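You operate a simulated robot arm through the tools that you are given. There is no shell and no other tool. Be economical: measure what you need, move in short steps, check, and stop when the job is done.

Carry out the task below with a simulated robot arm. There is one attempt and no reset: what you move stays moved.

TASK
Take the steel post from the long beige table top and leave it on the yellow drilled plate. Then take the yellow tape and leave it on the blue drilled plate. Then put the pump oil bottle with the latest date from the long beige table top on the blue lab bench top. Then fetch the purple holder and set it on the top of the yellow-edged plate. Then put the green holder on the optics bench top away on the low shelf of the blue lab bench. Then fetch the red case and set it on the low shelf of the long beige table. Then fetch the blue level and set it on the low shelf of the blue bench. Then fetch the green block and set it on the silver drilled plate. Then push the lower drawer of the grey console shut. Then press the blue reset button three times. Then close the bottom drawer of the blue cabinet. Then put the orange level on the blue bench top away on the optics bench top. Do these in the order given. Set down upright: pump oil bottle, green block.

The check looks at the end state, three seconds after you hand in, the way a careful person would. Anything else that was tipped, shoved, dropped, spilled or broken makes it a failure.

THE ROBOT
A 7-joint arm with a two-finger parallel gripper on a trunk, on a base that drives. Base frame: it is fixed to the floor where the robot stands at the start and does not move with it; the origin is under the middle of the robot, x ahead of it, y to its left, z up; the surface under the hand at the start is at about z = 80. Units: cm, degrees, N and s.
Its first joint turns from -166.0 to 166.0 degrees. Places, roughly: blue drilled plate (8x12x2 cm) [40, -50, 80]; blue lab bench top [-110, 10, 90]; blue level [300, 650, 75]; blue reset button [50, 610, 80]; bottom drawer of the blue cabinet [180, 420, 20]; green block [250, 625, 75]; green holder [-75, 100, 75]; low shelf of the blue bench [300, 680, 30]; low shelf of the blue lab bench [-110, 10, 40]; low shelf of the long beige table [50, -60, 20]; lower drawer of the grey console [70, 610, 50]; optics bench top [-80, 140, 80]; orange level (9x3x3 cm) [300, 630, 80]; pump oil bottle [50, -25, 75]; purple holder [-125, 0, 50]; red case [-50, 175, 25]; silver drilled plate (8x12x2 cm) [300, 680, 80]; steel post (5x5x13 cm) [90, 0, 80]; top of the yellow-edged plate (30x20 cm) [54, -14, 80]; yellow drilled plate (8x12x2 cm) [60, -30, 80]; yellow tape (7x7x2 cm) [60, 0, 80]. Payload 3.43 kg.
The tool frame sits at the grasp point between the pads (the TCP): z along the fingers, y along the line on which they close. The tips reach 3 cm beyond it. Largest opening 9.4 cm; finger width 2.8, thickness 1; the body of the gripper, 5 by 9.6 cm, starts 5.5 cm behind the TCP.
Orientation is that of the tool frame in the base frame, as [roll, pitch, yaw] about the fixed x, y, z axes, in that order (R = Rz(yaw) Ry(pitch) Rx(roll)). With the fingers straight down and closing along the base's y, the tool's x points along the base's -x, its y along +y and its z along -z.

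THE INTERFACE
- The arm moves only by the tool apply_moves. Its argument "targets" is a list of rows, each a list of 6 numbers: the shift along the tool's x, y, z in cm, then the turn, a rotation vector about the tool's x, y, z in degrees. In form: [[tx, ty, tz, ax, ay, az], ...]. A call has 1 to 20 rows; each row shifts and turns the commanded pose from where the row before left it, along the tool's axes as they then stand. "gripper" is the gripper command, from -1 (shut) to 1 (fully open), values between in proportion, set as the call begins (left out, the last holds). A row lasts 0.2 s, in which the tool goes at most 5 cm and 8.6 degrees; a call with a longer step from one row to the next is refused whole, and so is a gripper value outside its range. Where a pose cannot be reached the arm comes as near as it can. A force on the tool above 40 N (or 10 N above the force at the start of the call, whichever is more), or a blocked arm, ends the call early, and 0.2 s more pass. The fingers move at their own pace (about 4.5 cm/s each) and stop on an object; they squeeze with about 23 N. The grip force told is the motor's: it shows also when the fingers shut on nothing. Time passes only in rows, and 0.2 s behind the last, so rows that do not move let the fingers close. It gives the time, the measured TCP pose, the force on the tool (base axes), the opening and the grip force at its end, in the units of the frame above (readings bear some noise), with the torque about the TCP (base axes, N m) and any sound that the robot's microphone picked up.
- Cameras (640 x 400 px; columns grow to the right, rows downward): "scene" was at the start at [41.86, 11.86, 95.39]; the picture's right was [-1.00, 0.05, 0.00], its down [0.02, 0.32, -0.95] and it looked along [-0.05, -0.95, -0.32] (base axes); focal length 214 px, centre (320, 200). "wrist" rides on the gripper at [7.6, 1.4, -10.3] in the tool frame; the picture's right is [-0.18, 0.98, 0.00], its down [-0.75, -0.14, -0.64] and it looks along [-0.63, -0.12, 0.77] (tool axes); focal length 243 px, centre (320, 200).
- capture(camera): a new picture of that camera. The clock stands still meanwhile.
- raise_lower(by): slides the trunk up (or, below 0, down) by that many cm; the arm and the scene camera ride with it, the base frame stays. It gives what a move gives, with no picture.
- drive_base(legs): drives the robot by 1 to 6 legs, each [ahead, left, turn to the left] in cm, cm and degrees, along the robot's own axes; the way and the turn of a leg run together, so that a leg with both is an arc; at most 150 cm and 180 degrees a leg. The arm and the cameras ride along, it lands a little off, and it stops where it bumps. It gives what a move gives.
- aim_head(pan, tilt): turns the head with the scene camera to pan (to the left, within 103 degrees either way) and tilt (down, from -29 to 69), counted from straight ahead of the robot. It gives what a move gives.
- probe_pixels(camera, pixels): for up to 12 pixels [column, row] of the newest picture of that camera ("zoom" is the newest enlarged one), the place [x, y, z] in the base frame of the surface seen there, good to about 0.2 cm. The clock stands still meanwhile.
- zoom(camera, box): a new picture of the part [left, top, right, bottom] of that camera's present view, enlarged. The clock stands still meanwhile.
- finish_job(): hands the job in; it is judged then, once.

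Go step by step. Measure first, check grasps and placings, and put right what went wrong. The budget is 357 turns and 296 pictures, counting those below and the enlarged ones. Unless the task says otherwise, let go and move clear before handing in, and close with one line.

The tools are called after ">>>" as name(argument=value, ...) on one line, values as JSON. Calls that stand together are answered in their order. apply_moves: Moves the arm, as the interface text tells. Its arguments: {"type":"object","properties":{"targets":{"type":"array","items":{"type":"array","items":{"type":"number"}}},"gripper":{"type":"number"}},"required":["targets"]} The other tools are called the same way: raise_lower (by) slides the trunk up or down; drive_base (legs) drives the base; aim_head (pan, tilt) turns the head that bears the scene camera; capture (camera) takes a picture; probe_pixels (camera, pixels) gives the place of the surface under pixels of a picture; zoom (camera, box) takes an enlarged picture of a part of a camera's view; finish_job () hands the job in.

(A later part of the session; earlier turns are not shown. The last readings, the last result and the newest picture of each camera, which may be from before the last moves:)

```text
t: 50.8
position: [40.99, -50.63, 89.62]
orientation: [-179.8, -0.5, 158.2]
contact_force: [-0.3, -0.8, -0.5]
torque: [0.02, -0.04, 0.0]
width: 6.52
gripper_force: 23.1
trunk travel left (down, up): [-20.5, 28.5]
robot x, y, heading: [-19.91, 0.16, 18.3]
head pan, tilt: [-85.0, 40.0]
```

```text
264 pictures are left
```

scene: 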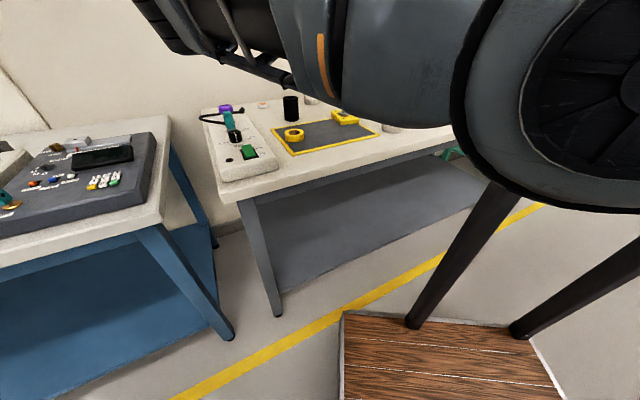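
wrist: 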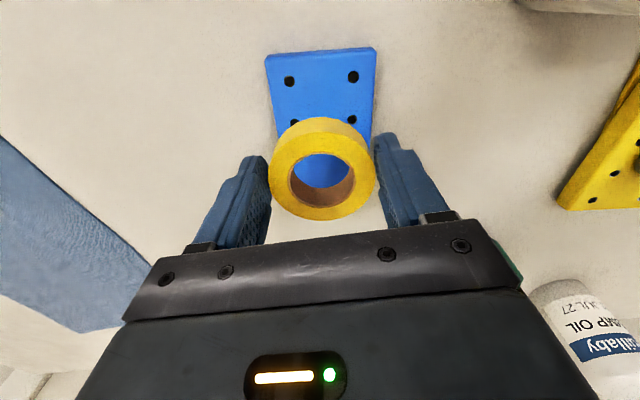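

Aligned above the plate. I'll lower to contact.

>>> apply_moves(targets=[[-0.2, 0, 2, 0, 0, 0], [0, 0, 1.8, 0, 0, 0], [0, 0, 0.3, 0, 0, 0], [0, 0, 0.2, 0, 0, 0], [0, 0, 0, 0, 0, 0]])

>>> capture(camera="wrist")

```text
t: 52.2
position: [42.48, -51.09, 89.26]
orientation: [-177.7, 2.5, 158.6]
contact_force: [0.3, 0.5, -0.3]
torque: [-0.02, -0.01, 0.01]
width: 6.5
gripper_force: 23.0
trunk travel left (down, up): [-20.5, 28.5]
robot x, y, heading: [-20.27, 0.01, 18.2]
head pan, tilt: [-85.0, 40.0]
stopped in row 5: the arm was blocked; the commanded pose is now the measured one
```

```text
263 pictures are left
```

wrist: 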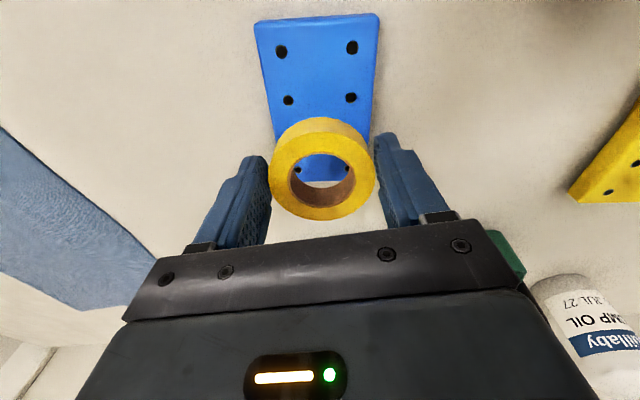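

The arm blocked although the tool feels no force, so some link may be touching something. I'll look with the head.

>>> aim_head(pan=-60, tilt=45)

>>> capture(camera="scene")

```text
t: 53.1
position: [42.41, -51.08, 89.03]
orientation: [-178.0, 2.3, 158.6]
contact_force: [0.2, 0.1, -0.7]
torque: [0.02, -0.01, 0.02]
width: 6.5
gripper_force: 22.7
trunk travel left (down, up): [-20.5, 28.5]
robot x, y, heading: [-20.53, 0.09, 18.3]
head pan, tilt: [-60.0, 45.0]
```

```text
262 pictures are left
```

scene: 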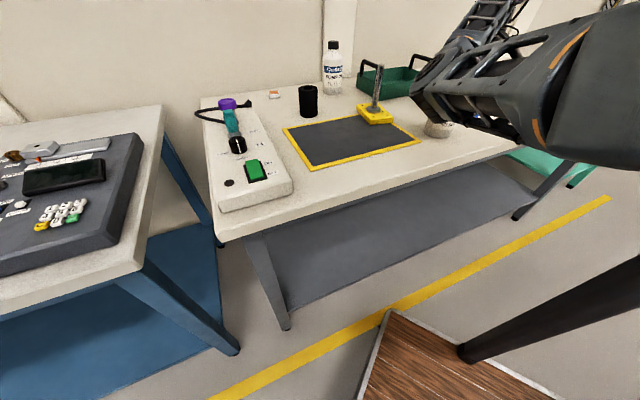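

The forearm lies right over the near bottle at (437,128). I'll raise the arm and check that bottle.

>>> apply_moves(targets=[[0, 0, -3, 0, 0, 0], [0, 0, -4, 0, 0, 0], [0, 0, -4, 0, 0, 0], [0, 0, -4, 0, 0, 0], [0, 0, -4, 0, 0, 0]])

>>> capture(camera="scene")

>>> zoom(camera="scene", box=[340, 20, 580, 170])

```text
t: 54.3
position: [42.4, -50.51, 106.95]
orientation: [-178.4, 1.5, 158.6]
contact_force: [0.7, -0.2, -0.2]
torque: [0.04, 0.03, 0.01]
width: 6.49
gripper_force: 23.1
trunk travel left (down, up): [-20.5, 28.5]
robot x, y, heading: [-20.51, 0.18, 18.4]
head pan, tilt: [-60.0, 45.0]
```

```text
261 pictures are left
```

scene: 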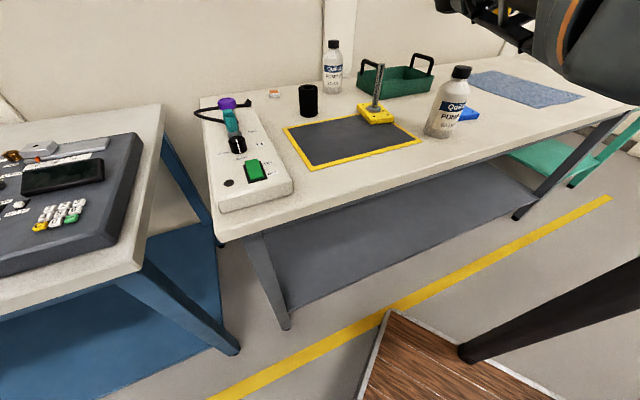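

```text
2.67 times, centred on (460, 95) of scene
```

zoom: 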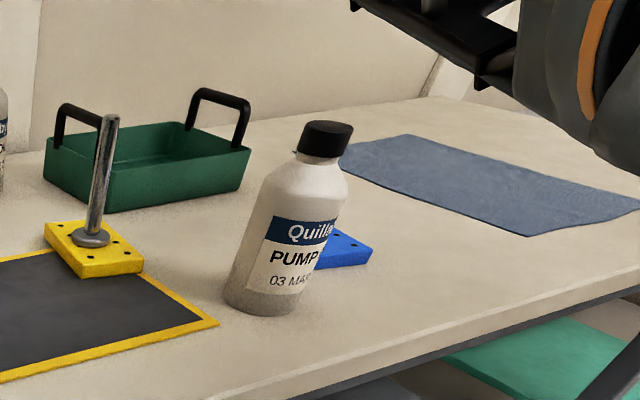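

By the perspective the bottle is still upright. Before shifting the base towards -y to reach the plate from another side, I'll check the floor there.

>>> aim_head(pan=-103, tilt=30)

>>> capture(camera="scene")

>>> aim_head(pan=-60, tilt=20)

>>> capture(camera="scene")

```text
t: 55.4
position: [42.29, -50.48, 106.98]
orientation: [-178.4, 1.6, 158.5]
contact_force: [0.2, -0.4, 0.3]
torque: [0.01, 0.03, -0.02]
width: 6.49
gripper_force: 22.5
trunk travel left (down, up): [-20.5, 28.5]
robot x, y, heading: [-20.36, 0.04, 18.1]
head pan, tilt: [-103.0, 30.0]
```

```text
259 pictures are left
```

scene: 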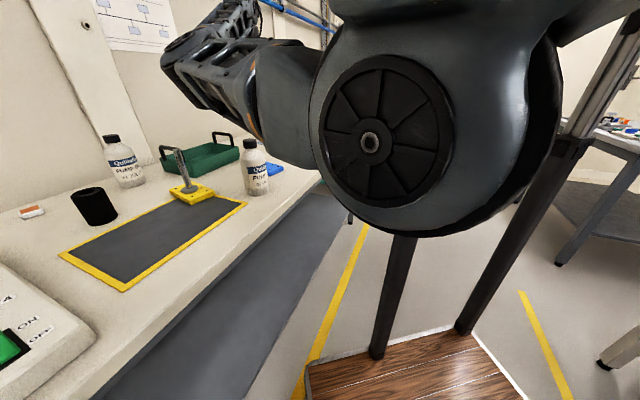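

```text
t: 56.5
position: [42.3, -50.53, 107.01]
orientation: [-178.3, 1.5, 158.6]
contact_force: [-0.4, 0.0, -0.5]
torque: [0.01, -0.01, 0.01]
width: 6.51
gripper_force: 22.8
trunk travel left (down, up): [-20.5, 28.5]
robot x, y, heading: [-20.04, -0.15, 18.4]
head pan, tilt: [-60.0, 20.0]
```

```text
258 pictures are left
```

scene: 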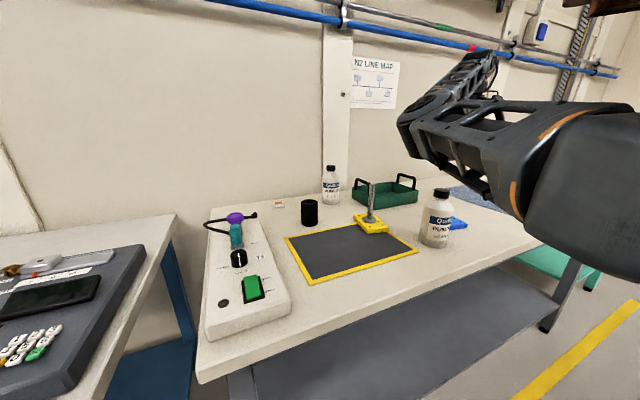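

The elbow hangs low over the bottle. I'll raise the trunk 15 more, level the tool and lower in short steps while watching the elbow.

>>> raise_lower(by=16)

>>> apply_moves(targets=[[0, 0, 0, -1.7, 1.5, 0], [0, 0, 4, 0, 0, 0], [0, 0, 4, 0, 0, 0], [0, 0, 4, 0, 0, 0], [0, 0, 4, 0, 0, 0], [0, 0, 4, 0, 0, 0], [0, 0, 4, 0, 0, 0]])

>>> aim_head(pan=-60, tilt=40)

>>> capture(camera="scene")

```text
t: 58.4
position: [42.19, -50.54, 123.08]
orientation: [-178.2, 1.5, 158.5]
contact_force: [-0.6, 0.4, 0.0]
torque: [-0.01, 0.02, -0.01]
width: 6.5
gripper_force: 23.4
trunk travel left (down, up): [-36.5, 12.5]
robot x, y, heading: [-20.45, 0.09, 18.0]
head pan, tilt: [-60.0, 20.0]
```

```text
t: 60.0
position: [42.33, -50.63, 99.15]
orientation: [179.9, 0.2, 158.4]
contact_force: [-0.6, 0.1, -0.5]
torque: [0.03, -0.02, 0.0]
width: 6.5
gripper_force: 23.3
trunk travel left (down, up): [-36.5, 12.5]
robot x, y, heading: [-20.21, -0.14, 18.4]
head pan, tilt: [-60.0, 20.0]
```

```text
t: 60.8
position: [42.35, -50.7, 99.19]
orientation: [180.0, 0.1, 158.5]
contact_force: [-0.4, 0.3, 0.3]
torque: [-0.02, 0.02, 0.04]
width: 6.48
gripper_force: 23.0
trunk travel left (down, up): [-36.5, 12.5]
robot x, y, heading: [-20.19, -0.17, 18.4]
head pan, tilt: [-60.0, 40.0]
```

```text
257 pictures are left
```

scene: 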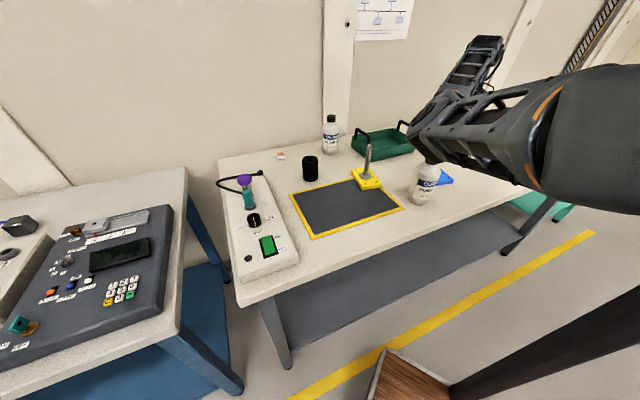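

The elbow now hangs above the bottle. I'll probe its lowest points and the bottle.

>>> probe_pixels(camera="scene", pixels=[[428, 156], [412, 135], [450, 160], [490, 180], [540, 205], [428, 175], [420, 198], [440, 120], [480, 45]])

```text
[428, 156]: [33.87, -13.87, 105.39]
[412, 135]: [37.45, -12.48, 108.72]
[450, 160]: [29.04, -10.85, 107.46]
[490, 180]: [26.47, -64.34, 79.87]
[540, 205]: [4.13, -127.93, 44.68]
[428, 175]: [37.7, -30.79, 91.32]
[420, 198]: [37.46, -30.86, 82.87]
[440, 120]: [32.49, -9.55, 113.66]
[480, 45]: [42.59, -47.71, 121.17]
```

The elbow's lowest point is 105 at (34,-14) and the forearm rises from there, so there's margin. I'll lower 8 more and recheck.

>>> apply_moves(targets=[[0, 0, 3, 0, 0, 0], [0, 0, 3, 0, 0, 0], [0, 0, 3, 0, 0, 0], [0, 0, 0, 0, 0, 0]])

>>> capture(camera="scene")

>>> capture(camera="wrist")

```text
t: 61.8
position: [42.4, -50.51, 89.97]
orientation: [-179.9, 0.1, 158.4]
contact_force: [-0.8, 0.1, -0.6]
torque: [0.01, -0.03, -0.04]
width: 6.51
gripper_force: 23.2
trunk travel left (down, up): [-36.5, 12.5]
robot x, y, heading: [-20.24, 0.02, 18.3]
head pan, tilt: [-60.0, 40.0]
```

```text
256 pictures are left
```

scene: 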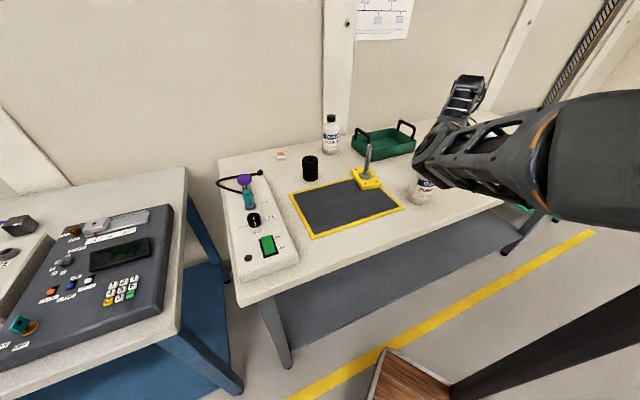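

```text
255 pictures are left
```

wrist: 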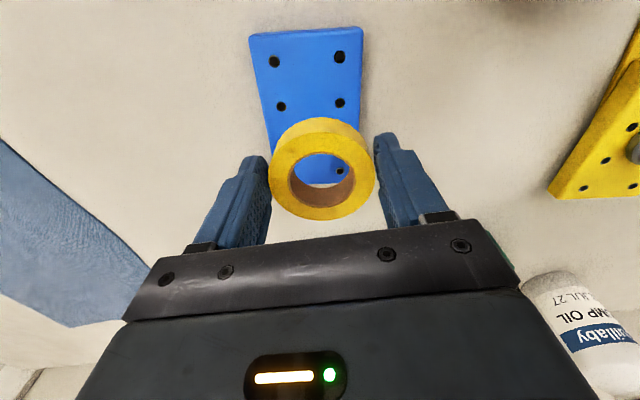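

I'll re-probe the plate to centre the tape.

>>> probe_pixels(camera="wrist", pixels=[[250, 36], [362, 30], [272, 158], [356, 205], [305, 80]])

>>> probe_pixels(camera="scene", pixels=[[425, 175], [418, 165], [440, 190]])

```text
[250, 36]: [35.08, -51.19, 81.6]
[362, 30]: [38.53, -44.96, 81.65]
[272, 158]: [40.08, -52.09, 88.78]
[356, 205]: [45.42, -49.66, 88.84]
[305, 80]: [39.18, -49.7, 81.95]
```

```text
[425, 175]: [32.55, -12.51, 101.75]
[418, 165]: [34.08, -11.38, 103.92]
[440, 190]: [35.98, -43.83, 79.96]
```

>>> apply_moves(targets=[[0.4, -0.6, 2, 0, 0, 0], [0, 0, 2, 0, 0, 0], [0, 0, 0.3, 0, 0, 0], [0, 0, 0.2, 0, 0, 0], [0, 0, 0, 0, 0, 0]])

>>> capture(camera="wrist")

```text
t: 63.0
position: [41.68, -51.08, 85.57]
orientation: [-179.9, 0.2, 158.4]
contact_force: [-0.9, -0.1, -0.3]
torque: [0.03, 0.0, -0.01]
width: 6.48
gripper_force: 23.2
trunk travel left (down, up): [-36.5, 12.5]
robot x, y, heading: [-20.2, -0.21, 18.2]
head pan, tilt: [-60.0, 40.0]
```

```text
254 pictures are left
```

wrist: 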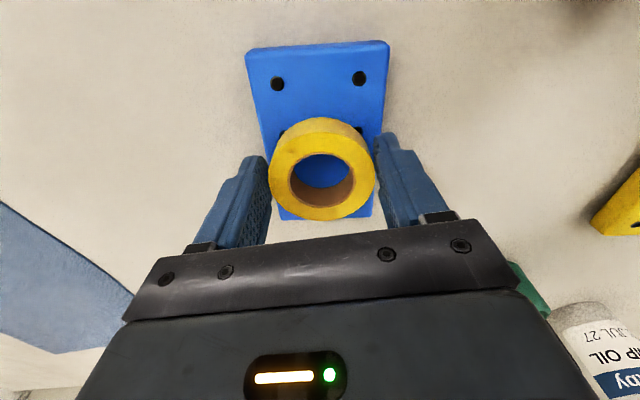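

The tape sits toward the far edge of the plate, so I'll shift 1 cm back and lower to contact.

>>> apply_moves(targets=[[1.0, 0, 0, 0, 0, 0], [0, 0, 0.25, 0, 0, 0], [0, 0, 0.2, 0, 0, 0], [0, 0, 0, 0, 0, 0]])

>>> capture(camera="wrist")

```text
t: 64.0
position: [40.65, -50.54, 85.06]
orientation: [-180.0, 0.1, 158.5]
contact_force: [0.0, 0.5, -0.8]
torque: [0.01, 0.02, 0.0]
width: 6.49
gripper_force: 23.2
trunk travel left (down, up): [-36.5, 12.5]
robot x, y, heading: [-20.32, -0.02, 18.3]
head pan, tilt: [-60.0, 40.0]
```

```text
253 pictures are left
```

wrist: 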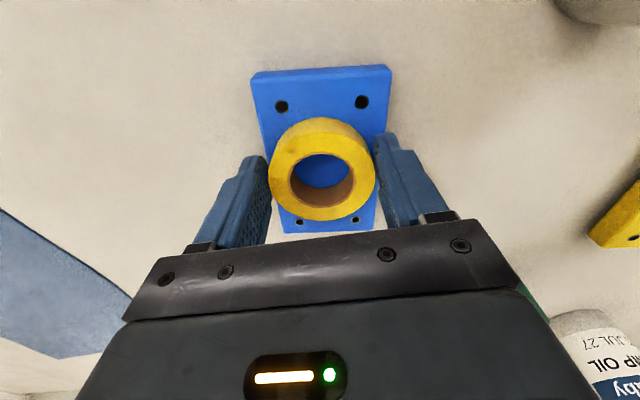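

Well centred now. Lowering by small steps until contact.

>>> apply_moves(targets=[[0, 0, 0.2, 0, 0, 0], [0, 0, 0.2, 0, 0, 0], [0, 0, 0, 0, 0, 0]])

```text
t: 64.8
position: [40.93, -50.66, 84.99]
orientation: [-179.9, 0.2, 158.5]
contact_force: [0.3, 1.8, 15.5]
torque: [0.22, 0.25, -0.08]
width: 6.5
gripper_force: 23.3
trunk travel left (down, up): [-36.5, 12.5]
robot x, y, heading: [-20.37, -0.09, 18.2]
head pan, tilt: [-60.0, 40.0]
```

Contact is made. Release and lift.

>>> apply_moves(targets=[[0, 0, -0.1, 0, 0, 0], [0, 0, 0, 0, 0, 0], [0, 0, 0, 0, 0, 0], [0, 0, 0, 0, 0, 0]], gripper=1)

>>> apply_moves(targets=[[0, 0, -4, 0, 0, 0], [0, 0, -4, 0, 0, 0], [0, 0, -4, 0, 0, 0], [0, 0, -4, 0, 0, 0], [0, 0, -4, 0, 0, 0], [0, 0, -4, 0, 0, 0], [0, 0, -4, 0, 0, 0]])

>>> capture(camera="wrist")

>>> aim_head(pan=-85, tilt=40)

>>> capture(camera="scene")

```text
t: 65.8
position: [40.79, -50.51, 84.71]
orientation: [179.9, 0.0, 158.5]
contact_force: [-0.7, -0.8, 0.5]
torque: [0.02, -0.02, 0.0]
width: 9.35
gripper_force: 0.1
trunk travel left (down, up): [-36.5, 12.5]
robot x, y, heading: [-20.39, 0.25, 18.2]
head pan, tilt: [-60.0, 40.0]
```

```text
t: 67.4
position: [40.81, -50.49, 112.87]
orientation: [179.9, -0.1, 158.6]
contact_force: [1.0, 0.0, -0.6]
torque: [0.02, -0.03, 0.01]
width: 9.44
gripper_force: 0.0
trunk travel left (down, up): [-36.5, 12.5]
robot x, y, heading: [-20.08, -0.14, 18.4]
head pan, tilt: [-60.0, 40.0]
```

```text
252 pictures are left
```

wrist: 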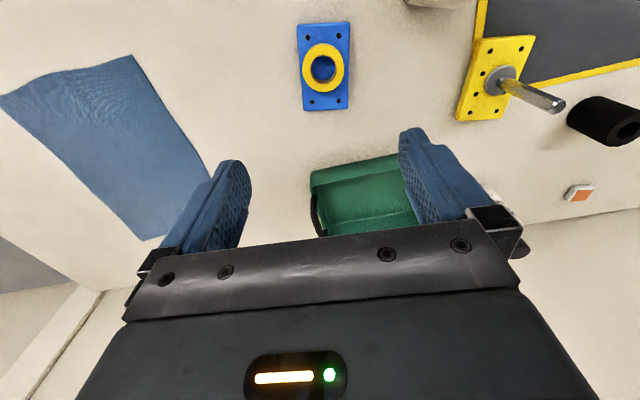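

```text
t: 68.3
position: [40.78, -50.54, 112.95]
orientation: [180.0, 0.1, 158.5]
contact_force: [0.4, 0.5, 0.3]
torque: [0.02, -0.03, -0.03]
width: 9.39
gripper_force: 0.0
trunk travel left (down, up): [-36.5, 12.5]
robot x, y, heading: [-20.18, 0.36, 18.4]
head pan, tilt: [-85.0, 40.0]
```

```text
251 pictures are left
```

scene: 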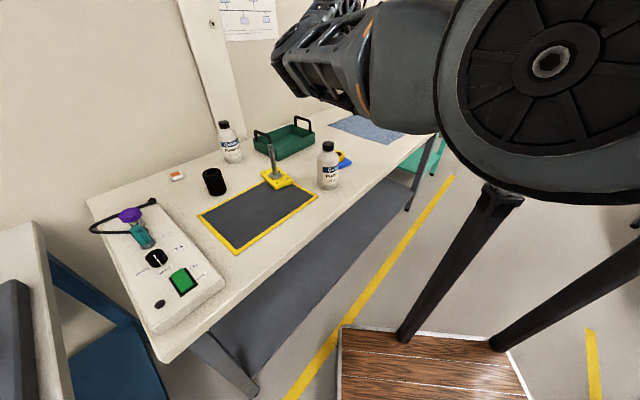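

The tape is on the blue plate. Now I'll read the bottle labels.

>>> zoom(camera="scene", box=[300, 130, 364, 200])

>>> zoom(camera="scene", box=[200, 110, 264, 180])

>>> probe_pixels(camera="scene", pixels=[[328, 145], [329, 165], [328, 185], [222, 124], [231, 145]])

```text
5.71 times, centred on (332, 165) of scene
```

zoom: 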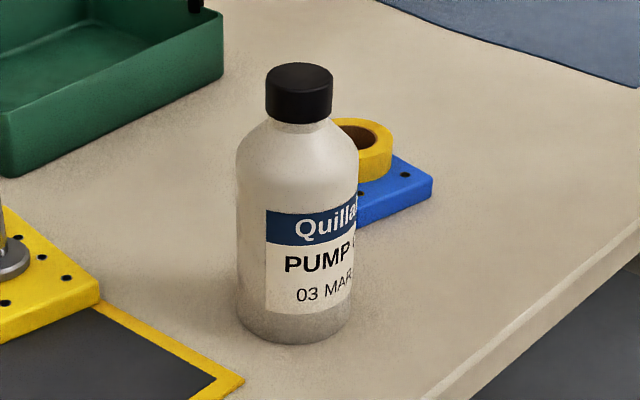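

```text
5.71 times, centred on (232, 145) of scene
```

zoom: 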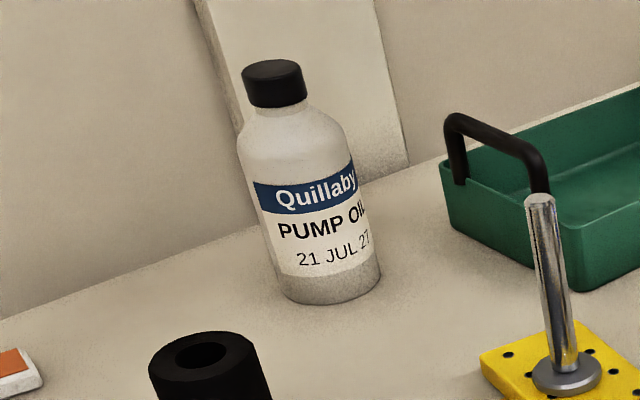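

```text
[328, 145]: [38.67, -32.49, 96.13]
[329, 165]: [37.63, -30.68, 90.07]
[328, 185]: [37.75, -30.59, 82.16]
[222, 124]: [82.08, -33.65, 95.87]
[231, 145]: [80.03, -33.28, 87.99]
```

The far bottle reads 21 JUL 27. The near one reads 03 MAR with the year hidden, so I'll move the wrist camera to read it.

>>> apply_moves(targets=[[3.5, -2.8, 1, 0, 0, 0], [3.5, -2.8, 1, 0, 0, 0], [3.5, -2.8, 1, 0, 0, 0], [3.5, -2.8, 1, 0, 0, 0]])

>>> capture(camera="wrist")

```text
t: 69.3
position: [23.73, -55.81, 108.55]
orientation: [180.0, 0.1, 158.6]
contact_force: [0.4, 1.5, 0.2]
torque: [-0.04, 0.02, -0.04]
width: 9.41
gripper_force: 0.0
trunk travel left (down, up): [-36.5, 12.5]
robot x, y, heading: [-20.32, 0.68, 18.5]
head pan, tilt: [-85.0, 40.0]
```

```text
248 pictures are left
```

wrist: 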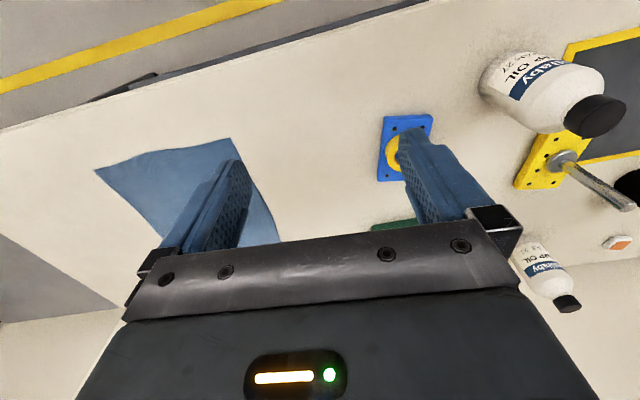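

>>> zoom(camera="wrist", box=[470, 40, 630, 140])

>>> zoom(camera="wrist", box=[500, 230, 600, 320])

```text
4.00 times, centred on (550, 90) of wrist
```

zoom: 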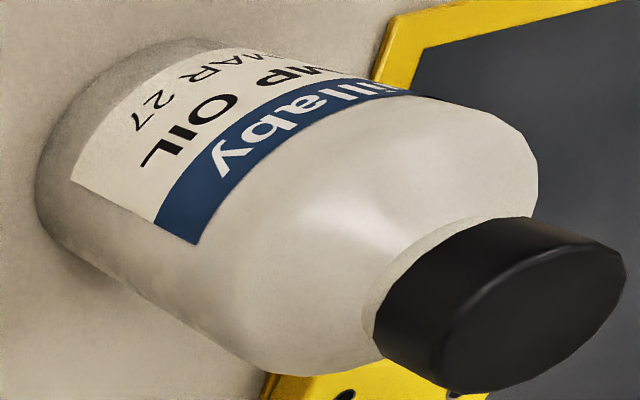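

```text
4.44 times, centred on (550, 275) of wrist
```

zoom: 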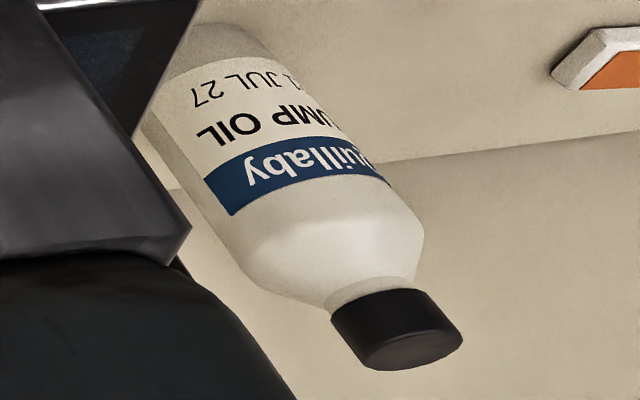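

The latest date is 21 JUL 27, the far bottle at (82,-34). I'll drive the base nearer, raising the arm first.

>>> apply_moves(targets=[[0, 0, -4, 0, 0, 0], [0, 0, -4, 0, 0, 0]])

>>> drive_base(legs=[[16, -5.4, 0], [0, 0, 6]])

>>> aim_head(pan=-70, tilt=40)

>>> capture(camera="scene")

```text
t: 69.9
position: [23.62, -55.79, 116.41]
orientation: [179.9, 0.2, 158.5]
contact_force: [1.0, 0.2, -1.2]
torque: [0.0, 0.0, 0.03]
width: 9.42
gripper_force: 0.2
trunk travel left (down, up): [-36.5, 12.5]
robot x, y, heading: [-19.96, -0.22, 18.5]
head pan, tilt: [-85.0, 40.0]
```

```text
t: 71.9
position: [46.62, -50.94, 116.6]
orientation: [179.9, 0.0, 164.7]
contact_force: [-0.7, 0.3, 0.4]
torque: [0.01, 0.02, -0.02]
width: 9.38
gripper_force: 0.0
trunk travel left (down, up): [-36.5, 12.5]
robot x, y, heading: [-3.54, -0.25, 24.6]
head pan, tilt: [-85.0, 40.0]
```

```text
t: 72.7
position: [46.6, -50.85, 116.52]
orientation: [-180.0, 0.0, 164.7]
contact_force: [0.3, -0.6, -0.6]
torque: [-0.01, -0.03, -0.01]
width: 9.43
gripper_force: 0.0
trunk travel left (down, up): [-36.5, 12.5]
robot x, y, heading: [-3.38, -0.05, 24.4]
head pan, tilt: [-70.0, 40.0]
```

```text
245 pictures are left
```

scene: 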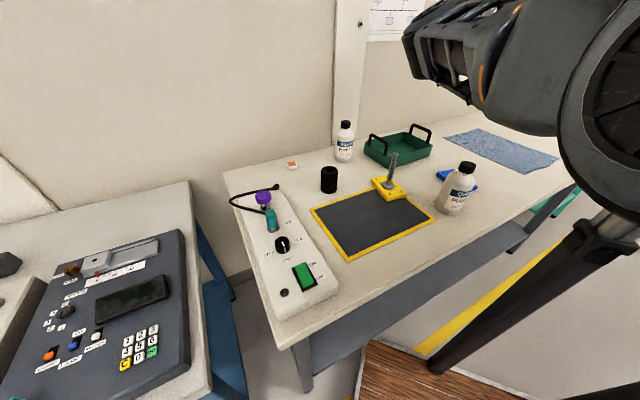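

I'll move the hand toward the far bottle at height and look.

>>> apply_moves(targets=[[-3.03, 2.55, 0, 0, 0, 0], [-3.03, 2.55, 0, 0, 0, 0], [-3.03, 2.55, 0, 0, 0, 0], [-3.03, 2.55, 0, 0, 0, 0], [-3.03, 2.55, 0, 0, 0, 0], [-3.03, 2.55, 0, 0, 0, 0], [-3.03, 2.55, 0, 0, 0, 0], [-3.03, 2.55, 0, 0, 0, 0], [-3.03, 2.55, 0, 0, 0, 0], [0, 0, 0, 0, 0, 0]])

>>> capture(camera="wrist")

>>> capture(camera="scene")

```text
t: 74.9
position: [78.98, -35.71, 116.49]
orientation: [179.9, 0.1, 164.6]
contact_force: [0.2, 0.2, -0.3]
torque: [-0.04, -0.01, 0.0]
width: 9.38
gripper_force: 0.1
trunk travel left (down, up): [-36.5, 12.5]
robot x, y, heading: [-3.05, 0.22, 24.7]
head pan, tilt: [-70.0, 40.0]
```

```text
244 pictures are left
```

wrist: 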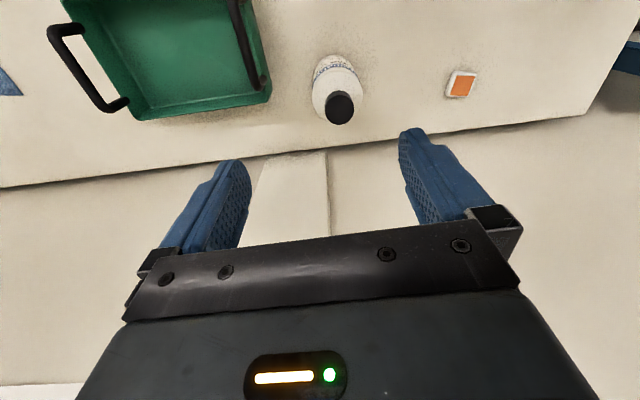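

```text
243 pictures are left
```

scene: 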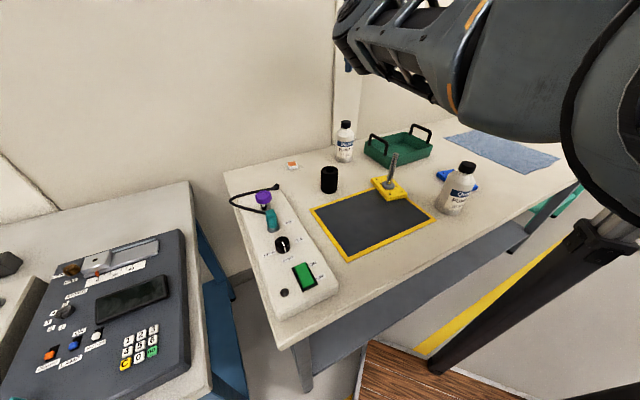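

Bottle cap at (339,107). I'll probe it and the wall behind.

>>> probe_pixels(camera="wrist", pixels=[[339, 107], [329, 105], [350, 105], [339, 96], [339, 120], [290, 180], [340, 180], [318, 90], [358, 85], [232, 40], [262, 85]])

```text
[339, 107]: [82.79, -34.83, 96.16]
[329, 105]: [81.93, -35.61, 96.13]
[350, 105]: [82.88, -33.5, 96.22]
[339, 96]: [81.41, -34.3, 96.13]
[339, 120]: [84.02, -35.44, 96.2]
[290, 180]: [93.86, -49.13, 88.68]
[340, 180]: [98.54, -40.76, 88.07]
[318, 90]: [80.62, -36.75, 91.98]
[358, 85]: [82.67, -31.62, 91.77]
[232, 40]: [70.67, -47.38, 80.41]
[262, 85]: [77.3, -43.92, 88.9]
```

Cap centre is (82.6,-34.7) with its top at 96.15. I'll descend to grip the cap with TCP at 96.2.

>>> apply_moves(targets=[[-3.2, 1.9, 2, 0, 0, 0], [0, 0, 4, 0, 0, 0], [0, 0, 4, 0, 0, 0], [0, 0, 4, 0, 0, 0], [0, 0, 3, 0, 0, 0], [0, 0, 0, 0, 0, 0]])

>>> capture(camera="wrist")

>>> capture(camera="scene")

```text
t: 76.3
position: [82.63, -34.89, 99.48]
orientation: [-179.9, 0.1, 164.7]
contact_force: [-0.2, -0.4, 0.4]
torque: [-0.02, -0.02, 0.0]
width: 9.42
gripper_force: 0.0
trunk travel left (down, up): [-36.5, 12.5]
robot x, y, heading: [-3.5, -0.23, 24.4]
head pan, tilt: [-70.0, 40.0]
```

```text
242 pictures are left
```

wrist: 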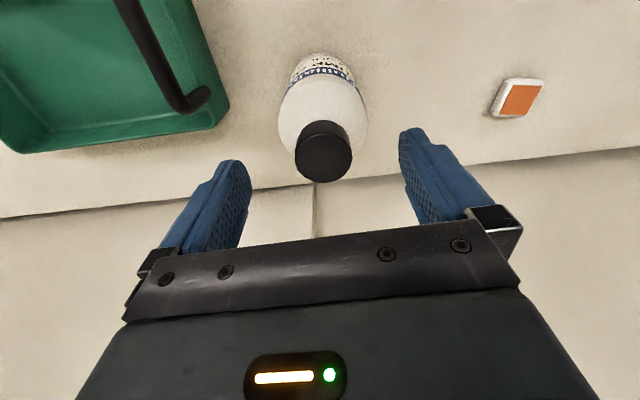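

```text
241 pictures are left
```

scene: 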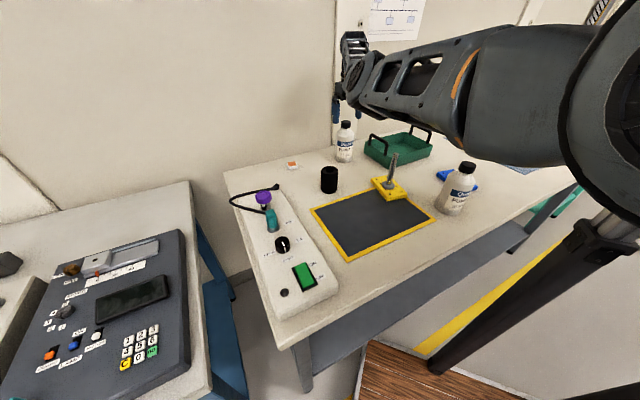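

Aligned. Lower 3.3 and grip.

>>> apply_moves(targets=[[0, 0, 1.7, 0, 0, 0], [0, 0, 1.6, 0, 0, 0], [0, 0, 0, 0, 0, 0]])

>>> apply_moves(targets=[[0, 0, 0, 0, 0, 0], [0, 0, 0, 0, 0, 0], [0, 0, 0, 0, 0, 0], [0, 0, 0, 0, 0, 0], [0, 0, 0, 0, 0, 0]], gripper=-1)

>>> apply_moves(targets=[[0, 0, -2, 0, 0, 0], [0, 0, -4, 0, 0, 0], [0, 0, -4, 0, 0, 0], [0, 0, -4, 0, 0, 0], [0, 0, -4, 0, 0, 0]])

>>> capture(camera="wrist")

```text
t: 77.1
position: [82.51, -34.82, 96.11]
orientation: [179.9, 0.1, 164.7]
contact_force: [0.3, -0.1, 0.7]
torque: [0.01, 0.02, 0.03]
width: 9.42
gripper_force: 0.2
trunk travel left (down, up): [-36.5, 12.5]
robot x, y, heading: [-3.42, 0.03, 24.4]
head pan, tilt: [-70.0, 40.0]
```

```text
t: 78.3
position: [82.54, -34.81, 96.08]
orientation: [180.0, 0.1, 164.6]
contact_force: [0.8, 2.1, 0.1]
torque: [0.1, -0.07, -0.02]
width: 3.77
gripper_force: 22.8
trunk travel left (down, up): [-36.5, 12.5]
robot x, y, heading: [-3.3, -0.23, 24.5]
head pan, tilt: [-70.0, 40.0]
```

```text
t: 79.5
position: [82.46, -34.98, 114.13]
orientation: [179.8, 0.0, 164.7]
contact_force: [0.2, -0.5, -4.6]
torque: [0.01, 0.03, -0.02]
width: 3.76
gripper_force: 22.9
trunk travel left (down, up): [-36.5, 12.5]
robot x, y, heading: [-2.89, 0.16, 24.5]
head pan, tilt: [-70.0, 40.0]
```

```text
240 pictures are left
```

wrist: 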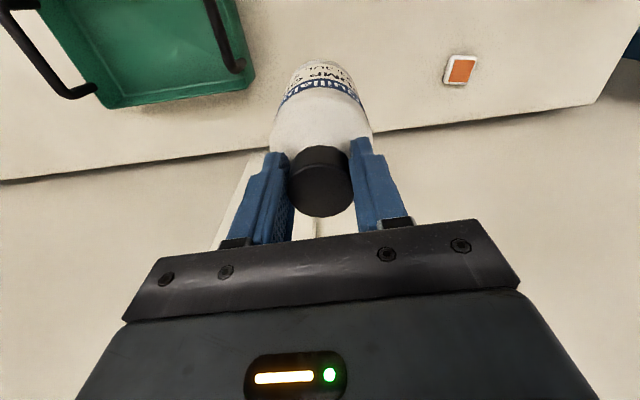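

Bottle is held (−4.6 N). I'll retract over the free table area, then back off and turn right in stages toward the blue lab bench.

>>> apply_moves(targets=[[3.03, -2.55, -0.6, 0, 0, 0], [3.03, -2.55, -0.6, 0, 0, 0], [3.03, -2.55, -0.6, 0, 0, 0], [3.03, -2.55, -0.6, 0, 0, 0], [3.03, -2.55, -0.6, 0, 0, 0], [3.03, -2.55, -0.6, 0, 0, 0], [3.03, -2.55, -0.6, 0, 0, 0], [3.03, -2.55, -0.6, 0, 0, 0], [3.03, -2.55, -0.6, 0, 0, 0]])

>>> drive_base(legs=[[-20, 0, 0], [0, 0, -80]])

>>> aim_head(pan=-70, tilt=25)

>>> capture(camera="scene")

>>> aim_head(pan=-20, tilt=25)

>>> capture(camera="scene")

```text
t: 81.5
position: [50.14, -49.68, 119.64]
orientation: [-180.0, 0.2, 164.7]
contact_force: [-0.7, -0.2, -4.3]
torque: [-0.03, 0.0, -0.02]
width: 3.77
gripper_force: 22.4
trunk travel left (down, up): [-36.5, 12.5]
robot x, y, heading: [-3.26, -0.23, 24.8]
head pan, tilt: [-70.0, 40.0]
```

```text
t: 86.5
position: [-60.94, -69.65, 119.67]
orientation: [-180.0, 0.2, 85.0]
contact_force: [-0.1, 0.3, -5.0]
torque: [0.02, 0.03, -0.02]
width: 3.78
gripper_force: 23.4
trunk travel left (down, up): [-36.5, 12.5]
robot x, y, heading: [-21.36, -8.06, -55.4]
head pan, tilt: [-70.0, 40.0]
```

```text
t: 87.2
position: [-60.87, -69.57, 119.69]
orientation: [-180.0, 0.1, 85.0]
contact_force: [-0.1, 0.8, -4.3]
torque: [0.03, 0.01, -0.02]
width: 3.82
gripper_force: 22.8
trunk travel left (down, up): [-36.5, 12.5]
robot x, y, heading: [-21.62, -8.56, -55.2]
head pan, tilt: [-70.0, 25.0]
```

```text
239 pictures are left
```

scene: 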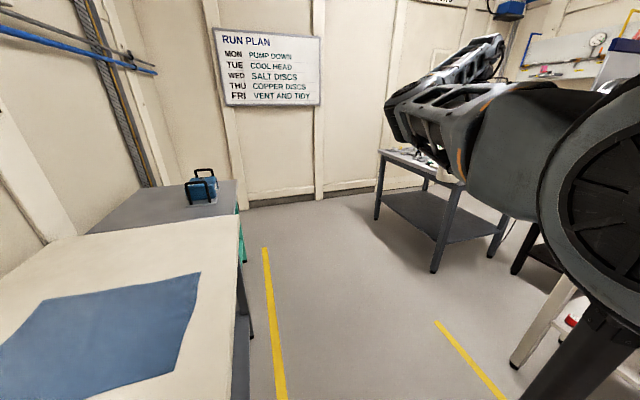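

```text
t: 88.4
position: [-60.84, -69.68, 119.6]
orientation: [-179.9, 0.1, 85.1]
contact_force: [-1.1, 0.6, -5.3]
torque: [0.04, -0.01, 0.0]
width: 3.8
gripper_force: 23.1
trunk travel left (down, up): [-36.5, 12.5]
robot x, y, heading: [-21.73, -8.36, -55.1]
head pan, tilt: [-20.0, 25.0]
```

```text
238 pictures are left
```

scene: 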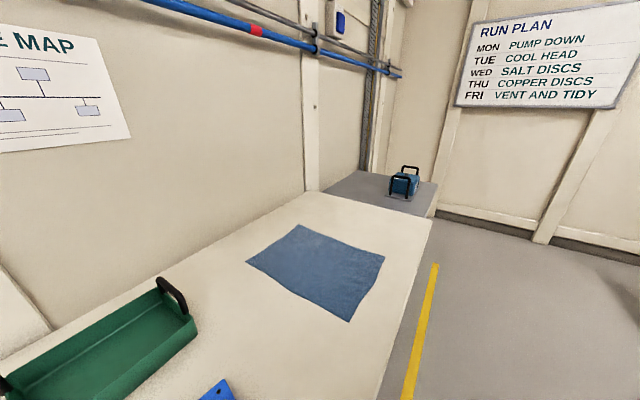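

I'll look farther right toward the blue lab bench before sweeping over it.

>>> aim_head(pan=-103, tilt=15)

>>> capture(camera="scene")

>>> capture(camera="wrist")

```text
t: 90.0
position: [-60.89, -69.53, 119.71]
orientation: [180.0, 0.2, 84.9]
contact_force: [-0.9, -0.1, -4.9]
torque: [-0.01, 0.0, 0.03]
width: 3.79
gripper_force: 22.8
trunk travel left (down, up): [-36.5, 12.5]
robot x, y, heading: [-21.42, -8.51, -55.4]
head pan, tilt: [-103.0, 15.0]
```

```text
237 pictures are left
```

scene: 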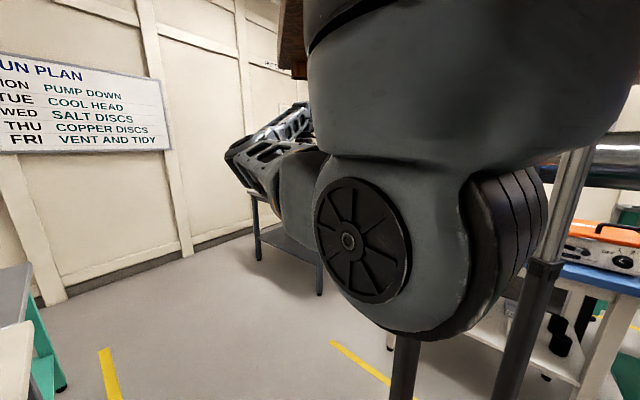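

```text
236 pictures are left
```

wrist: 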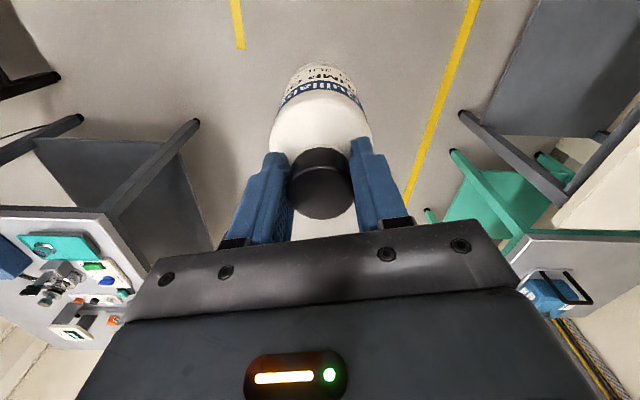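

I'll probe the bench items seen at the right edge to know where they are.

>>> probe_pixels(camera="scene", pixels=[[600, 160], [610, 235], [620, 285], [580, 270], [605, 140], [560, 350], [620, 215], [630, 170], [500, 330], [300, 75], [600, 330]])

```text
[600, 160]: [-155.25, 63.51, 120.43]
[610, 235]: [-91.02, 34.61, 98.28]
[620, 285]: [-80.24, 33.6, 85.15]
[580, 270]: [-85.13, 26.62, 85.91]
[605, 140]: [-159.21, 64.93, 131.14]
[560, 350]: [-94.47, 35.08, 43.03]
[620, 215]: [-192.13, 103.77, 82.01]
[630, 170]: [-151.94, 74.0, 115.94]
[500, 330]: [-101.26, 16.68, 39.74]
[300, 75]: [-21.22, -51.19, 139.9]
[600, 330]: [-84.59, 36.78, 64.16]
```

The bench edge is near x −83 and its top about 86. The bottle bottom is at 104. I'll turn right 35° more and look.

>>> drive_base(legs=[[0, 0, -35]])

>>> capture(camera="wrist")

>>> aim_head(pan=-55, tilt=30)

>>> capture(camera="scene")

```text
t: 92.1
position: [-88.87, -35.61, 119.75]
orientation: [180.0, 0.1, 49.9]
contact_force: [-0.8, -0.4, -4.7]
torque: [0.01, -0.04, -0.06]
width: 3.8
gripper_force: 23.0
trunk travel left (down, up): [-36.5, 12.5]
robot x, y, heading: [-21.51, -8.69, -90.4]
head pan, tilt: [-103.0, 15.0]
```

```text
235 pictures are left
```

wrist: 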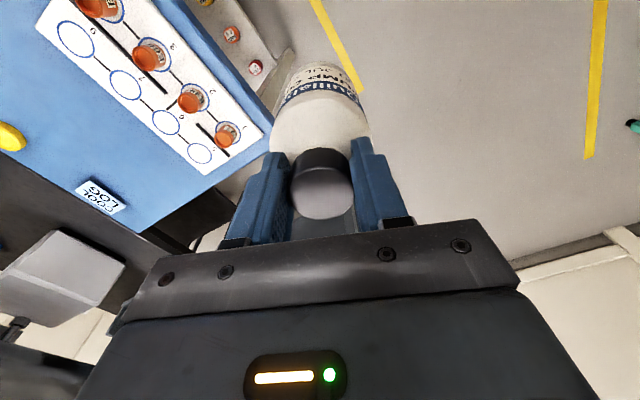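

```text
t: 93.2
position: [-88.94, -35.64, 119.79]
orientation: [179.9, 0.1, 49.8]
contact_force: [0.5, 0.9, -4.9]
torque: [0.02, -0.03, -0.03]
width: 3.79
gripper_force: 22.9
trunk travel left (down, up): [-36.5, 12.5]
robot x, y, heading: [-21.29, -8.41, -90.5]
head pan, tilt: [-55.0, 30.0]
```

```text
234 pictures are left
```

scene: 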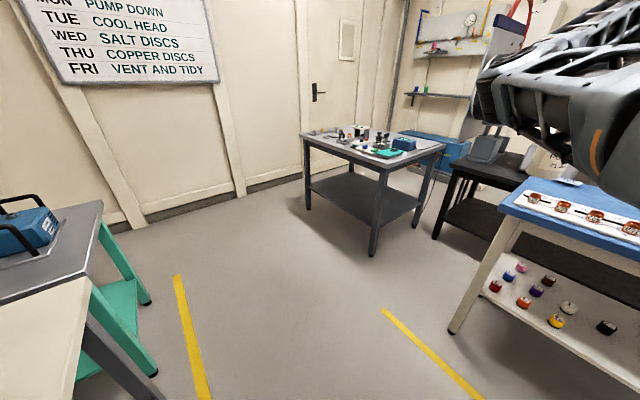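

The lab bench is at the right, with coloured holders on its low shelf. I'll turn 30° more right for a full view.

>>> drive_base(legs=[[0, 0, -30]])

>>> capture(camera="wrist")

>>> aim_head(pan=-60, tilt=40)

>>> capture(camera="scene")

```text
t: 95.1
position: [-93.48, 1.68, 119.53]
orientation: [179.8, 0.1, 19.7]
contact_force: [-0.5, -0.3, -5.0]
torque: [0.0, -0.02, -0.06]
width: 3.82
gripper_force: 22.7
trunk travel left (down, up): [-36.5, 12.5]
robot x, y, heading: [-21.3, -8.55, -120.7]
head pan, tilt: [-55.0, 30.0]
```

```text
233 pictures are left
```

wrist: 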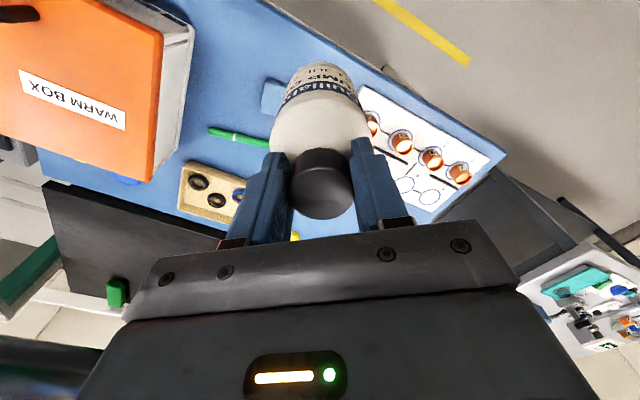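

```text
t: 95.8
position: [-93.6, 1.65, 119.6]
orientation: [179.9, 0.1, 19.8]
contact_force: [0.4, -0.5, -4.9]
torque: [-0.01, -0.03, 0.02]
width: 3.79
gripper_force: 22.8
trunk travel left (down, up): [-36.5, 12.5]
robot x, y, heading: [-21.05, -8.7, -120.5]
head pan, tilt: [-60.0, 40.0]
```

```text
232 pictures are left
```

scene: 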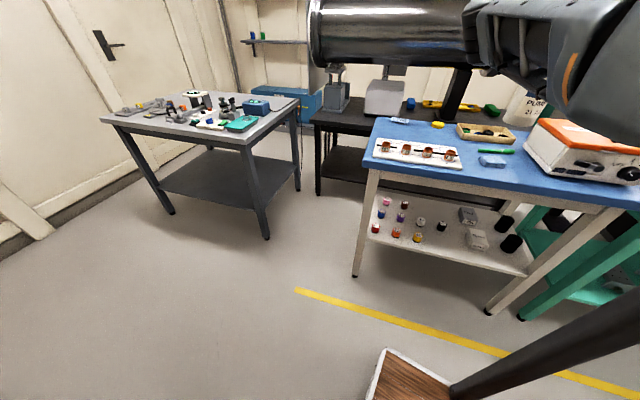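

Free blue area shows around (480,165). I'll probe the bench layout.

>>> probe_pixels(camera="scene", pixels=[[480, 172], [465, 145], [500, 178], [462, 166], [470, 182], [493, 160], [525, 160], [495, 150], [480, 152], [385, 121], [600, 205]])

>>> zoom(camera="scene", box=[340, 80, 640, 270])

```text
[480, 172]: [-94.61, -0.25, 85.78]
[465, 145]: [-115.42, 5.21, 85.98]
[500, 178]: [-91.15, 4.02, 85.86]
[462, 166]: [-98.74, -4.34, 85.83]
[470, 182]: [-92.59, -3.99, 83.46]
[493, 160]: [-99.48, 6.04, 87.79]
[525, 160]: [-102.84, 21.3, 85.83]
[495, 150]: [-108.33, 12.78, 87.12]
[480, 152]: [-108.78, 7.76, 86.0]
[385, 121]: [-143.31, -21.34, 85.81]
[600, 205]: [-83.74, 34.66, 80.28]
```

```text
2.11 times, centred on (490, 175) of scene
```

zoom: 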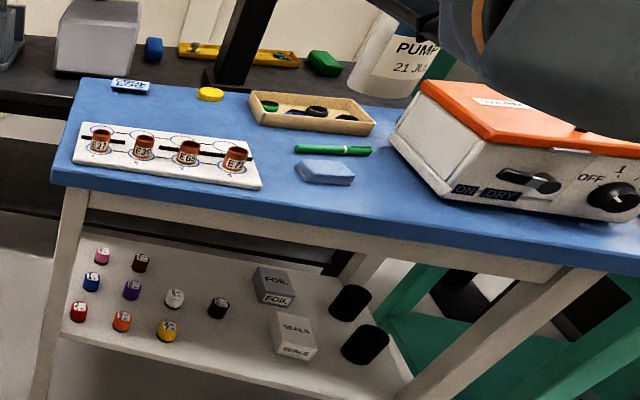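

Purple holder is at zoom (132,289). I'll probe candidate spots right of the eraser for the bottle.

>>> probe_pixels(camera="scene", pixels=[[522, 172], [508, 164], [506, 169], [530, 158], [549, 177], [517, 153], [515, 182], [470, 155], [460, 148], [480, 150], [484, 138], [468, 140]])

```text
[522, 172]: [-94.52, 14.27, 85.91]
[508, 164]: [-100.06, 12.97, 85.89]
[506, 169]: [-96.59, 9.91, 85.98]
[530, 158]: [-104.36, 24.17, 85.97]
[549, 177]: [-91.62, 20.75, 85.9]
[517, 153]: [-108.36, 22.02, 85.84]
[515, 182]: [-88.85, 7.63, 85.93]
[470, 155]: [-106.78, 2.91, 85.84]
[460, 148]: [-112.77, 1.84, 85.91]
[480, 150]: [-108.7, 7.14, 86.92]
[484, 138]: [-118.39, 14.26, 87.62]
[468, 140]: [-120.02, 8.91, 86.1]
```

Spot (-95,16.5) between the eraser and warm box is free, with the surface at 85.9. I'll turn the base 28° more right for a good arm bearing, then move over it.

>>> drive_base(legs=[[0, 0, -28]])

>>> capture(camera="wrist")

```text
t: 97.6
position: [-80.42, 34.15, 119.57]
orientation: [179.8, 0.0, -8.0]
contact_force: [-0.5, 0.4, -3.6]
torque: [-0.02, -0.01, 0.01]
width: 3.81
gripper_force: 23.3
trunk travel left (down, up): [-36.5, 12.5]
robot x, y, heading: [-21.27, -8.23, -148.1]
head pan, tilt: [-60.0, 40.0]
```

```text
230 pictures are left
```

wrist: 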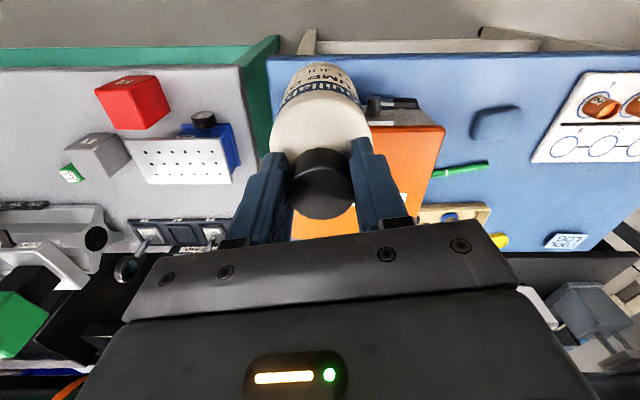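

I'll probe the gap between the warm box and the eraser in this view.

>>> probe_pixels(camera="wrist", pixels=[[458, 128], [471, 128], [476, 110], [415, 115], [445, 128], [435, 172], [455, 80], [455, 60], [520, 110]])

```text
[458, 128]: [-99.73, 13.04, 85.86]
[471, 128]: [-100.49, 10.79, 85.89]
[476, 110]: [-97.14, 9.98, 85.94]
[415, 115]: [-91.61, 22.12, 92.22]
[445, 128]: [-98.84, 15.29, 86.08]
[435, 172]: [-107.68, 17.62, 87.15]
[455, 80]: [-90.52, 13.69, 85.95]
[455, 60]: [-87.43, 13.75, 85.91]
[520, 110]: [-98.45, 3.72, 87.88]
```

I'll place it at about (-93.5,15.2), clear on all sides.

>>> apply_moves(targets=[[-1.72, 3.44, 0, 0, 0, 0], [-1.72, 3.44, 0, 0, 0, 0], [-1.72, 3.44, 0, 0, 0, 0], [-1.72, 3.44, 0, 0, 0, 0], [-1.72, 3.44, 0, 0, 0, 0], [-1.72, 3.44, 0, 0, 0, 0], [0, 0, 4, 0, 0, 0], [0, 0, 4, 0, 0, 0], [0, 0, 4, 0, 0, 0], [0, 0, 0, 0, 0, 0]])

>>> capture(camera="wrist")

>>> capture(camera="scene")

```text
t: 99.8
position: [-93.59, 15.31, 107.73]
orientation: [-179.9, 0.1, -8.0]
contact_force: [-0.4, -0.3, -5.6]
torque: [-0.03, -0.1, 0.0]
width: 3.81
gripper_force: 22.9
trunk travel left (down, up): [-36.5, 12.5]
robot x, y, heading: [-21.24, -8.35, -148.3]
head pan, tilt: [-60.0, 40.0]
```

```text
229 pictures are left
```

wrist: 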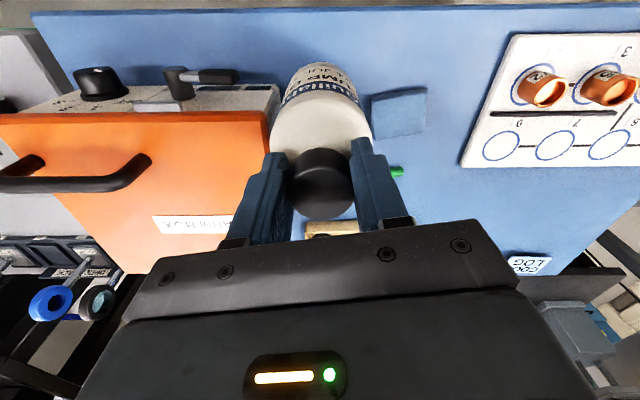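

```text
228 pictures are left
```

scene: 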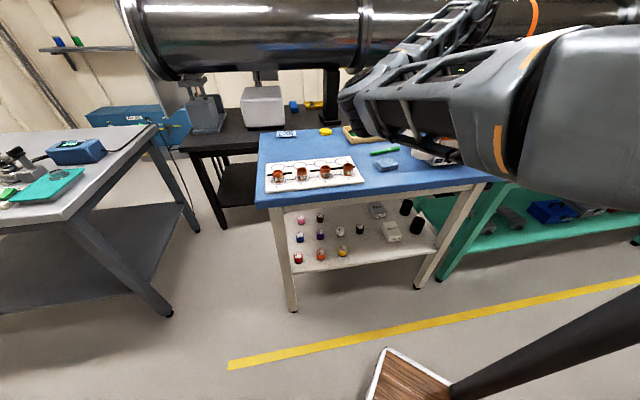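

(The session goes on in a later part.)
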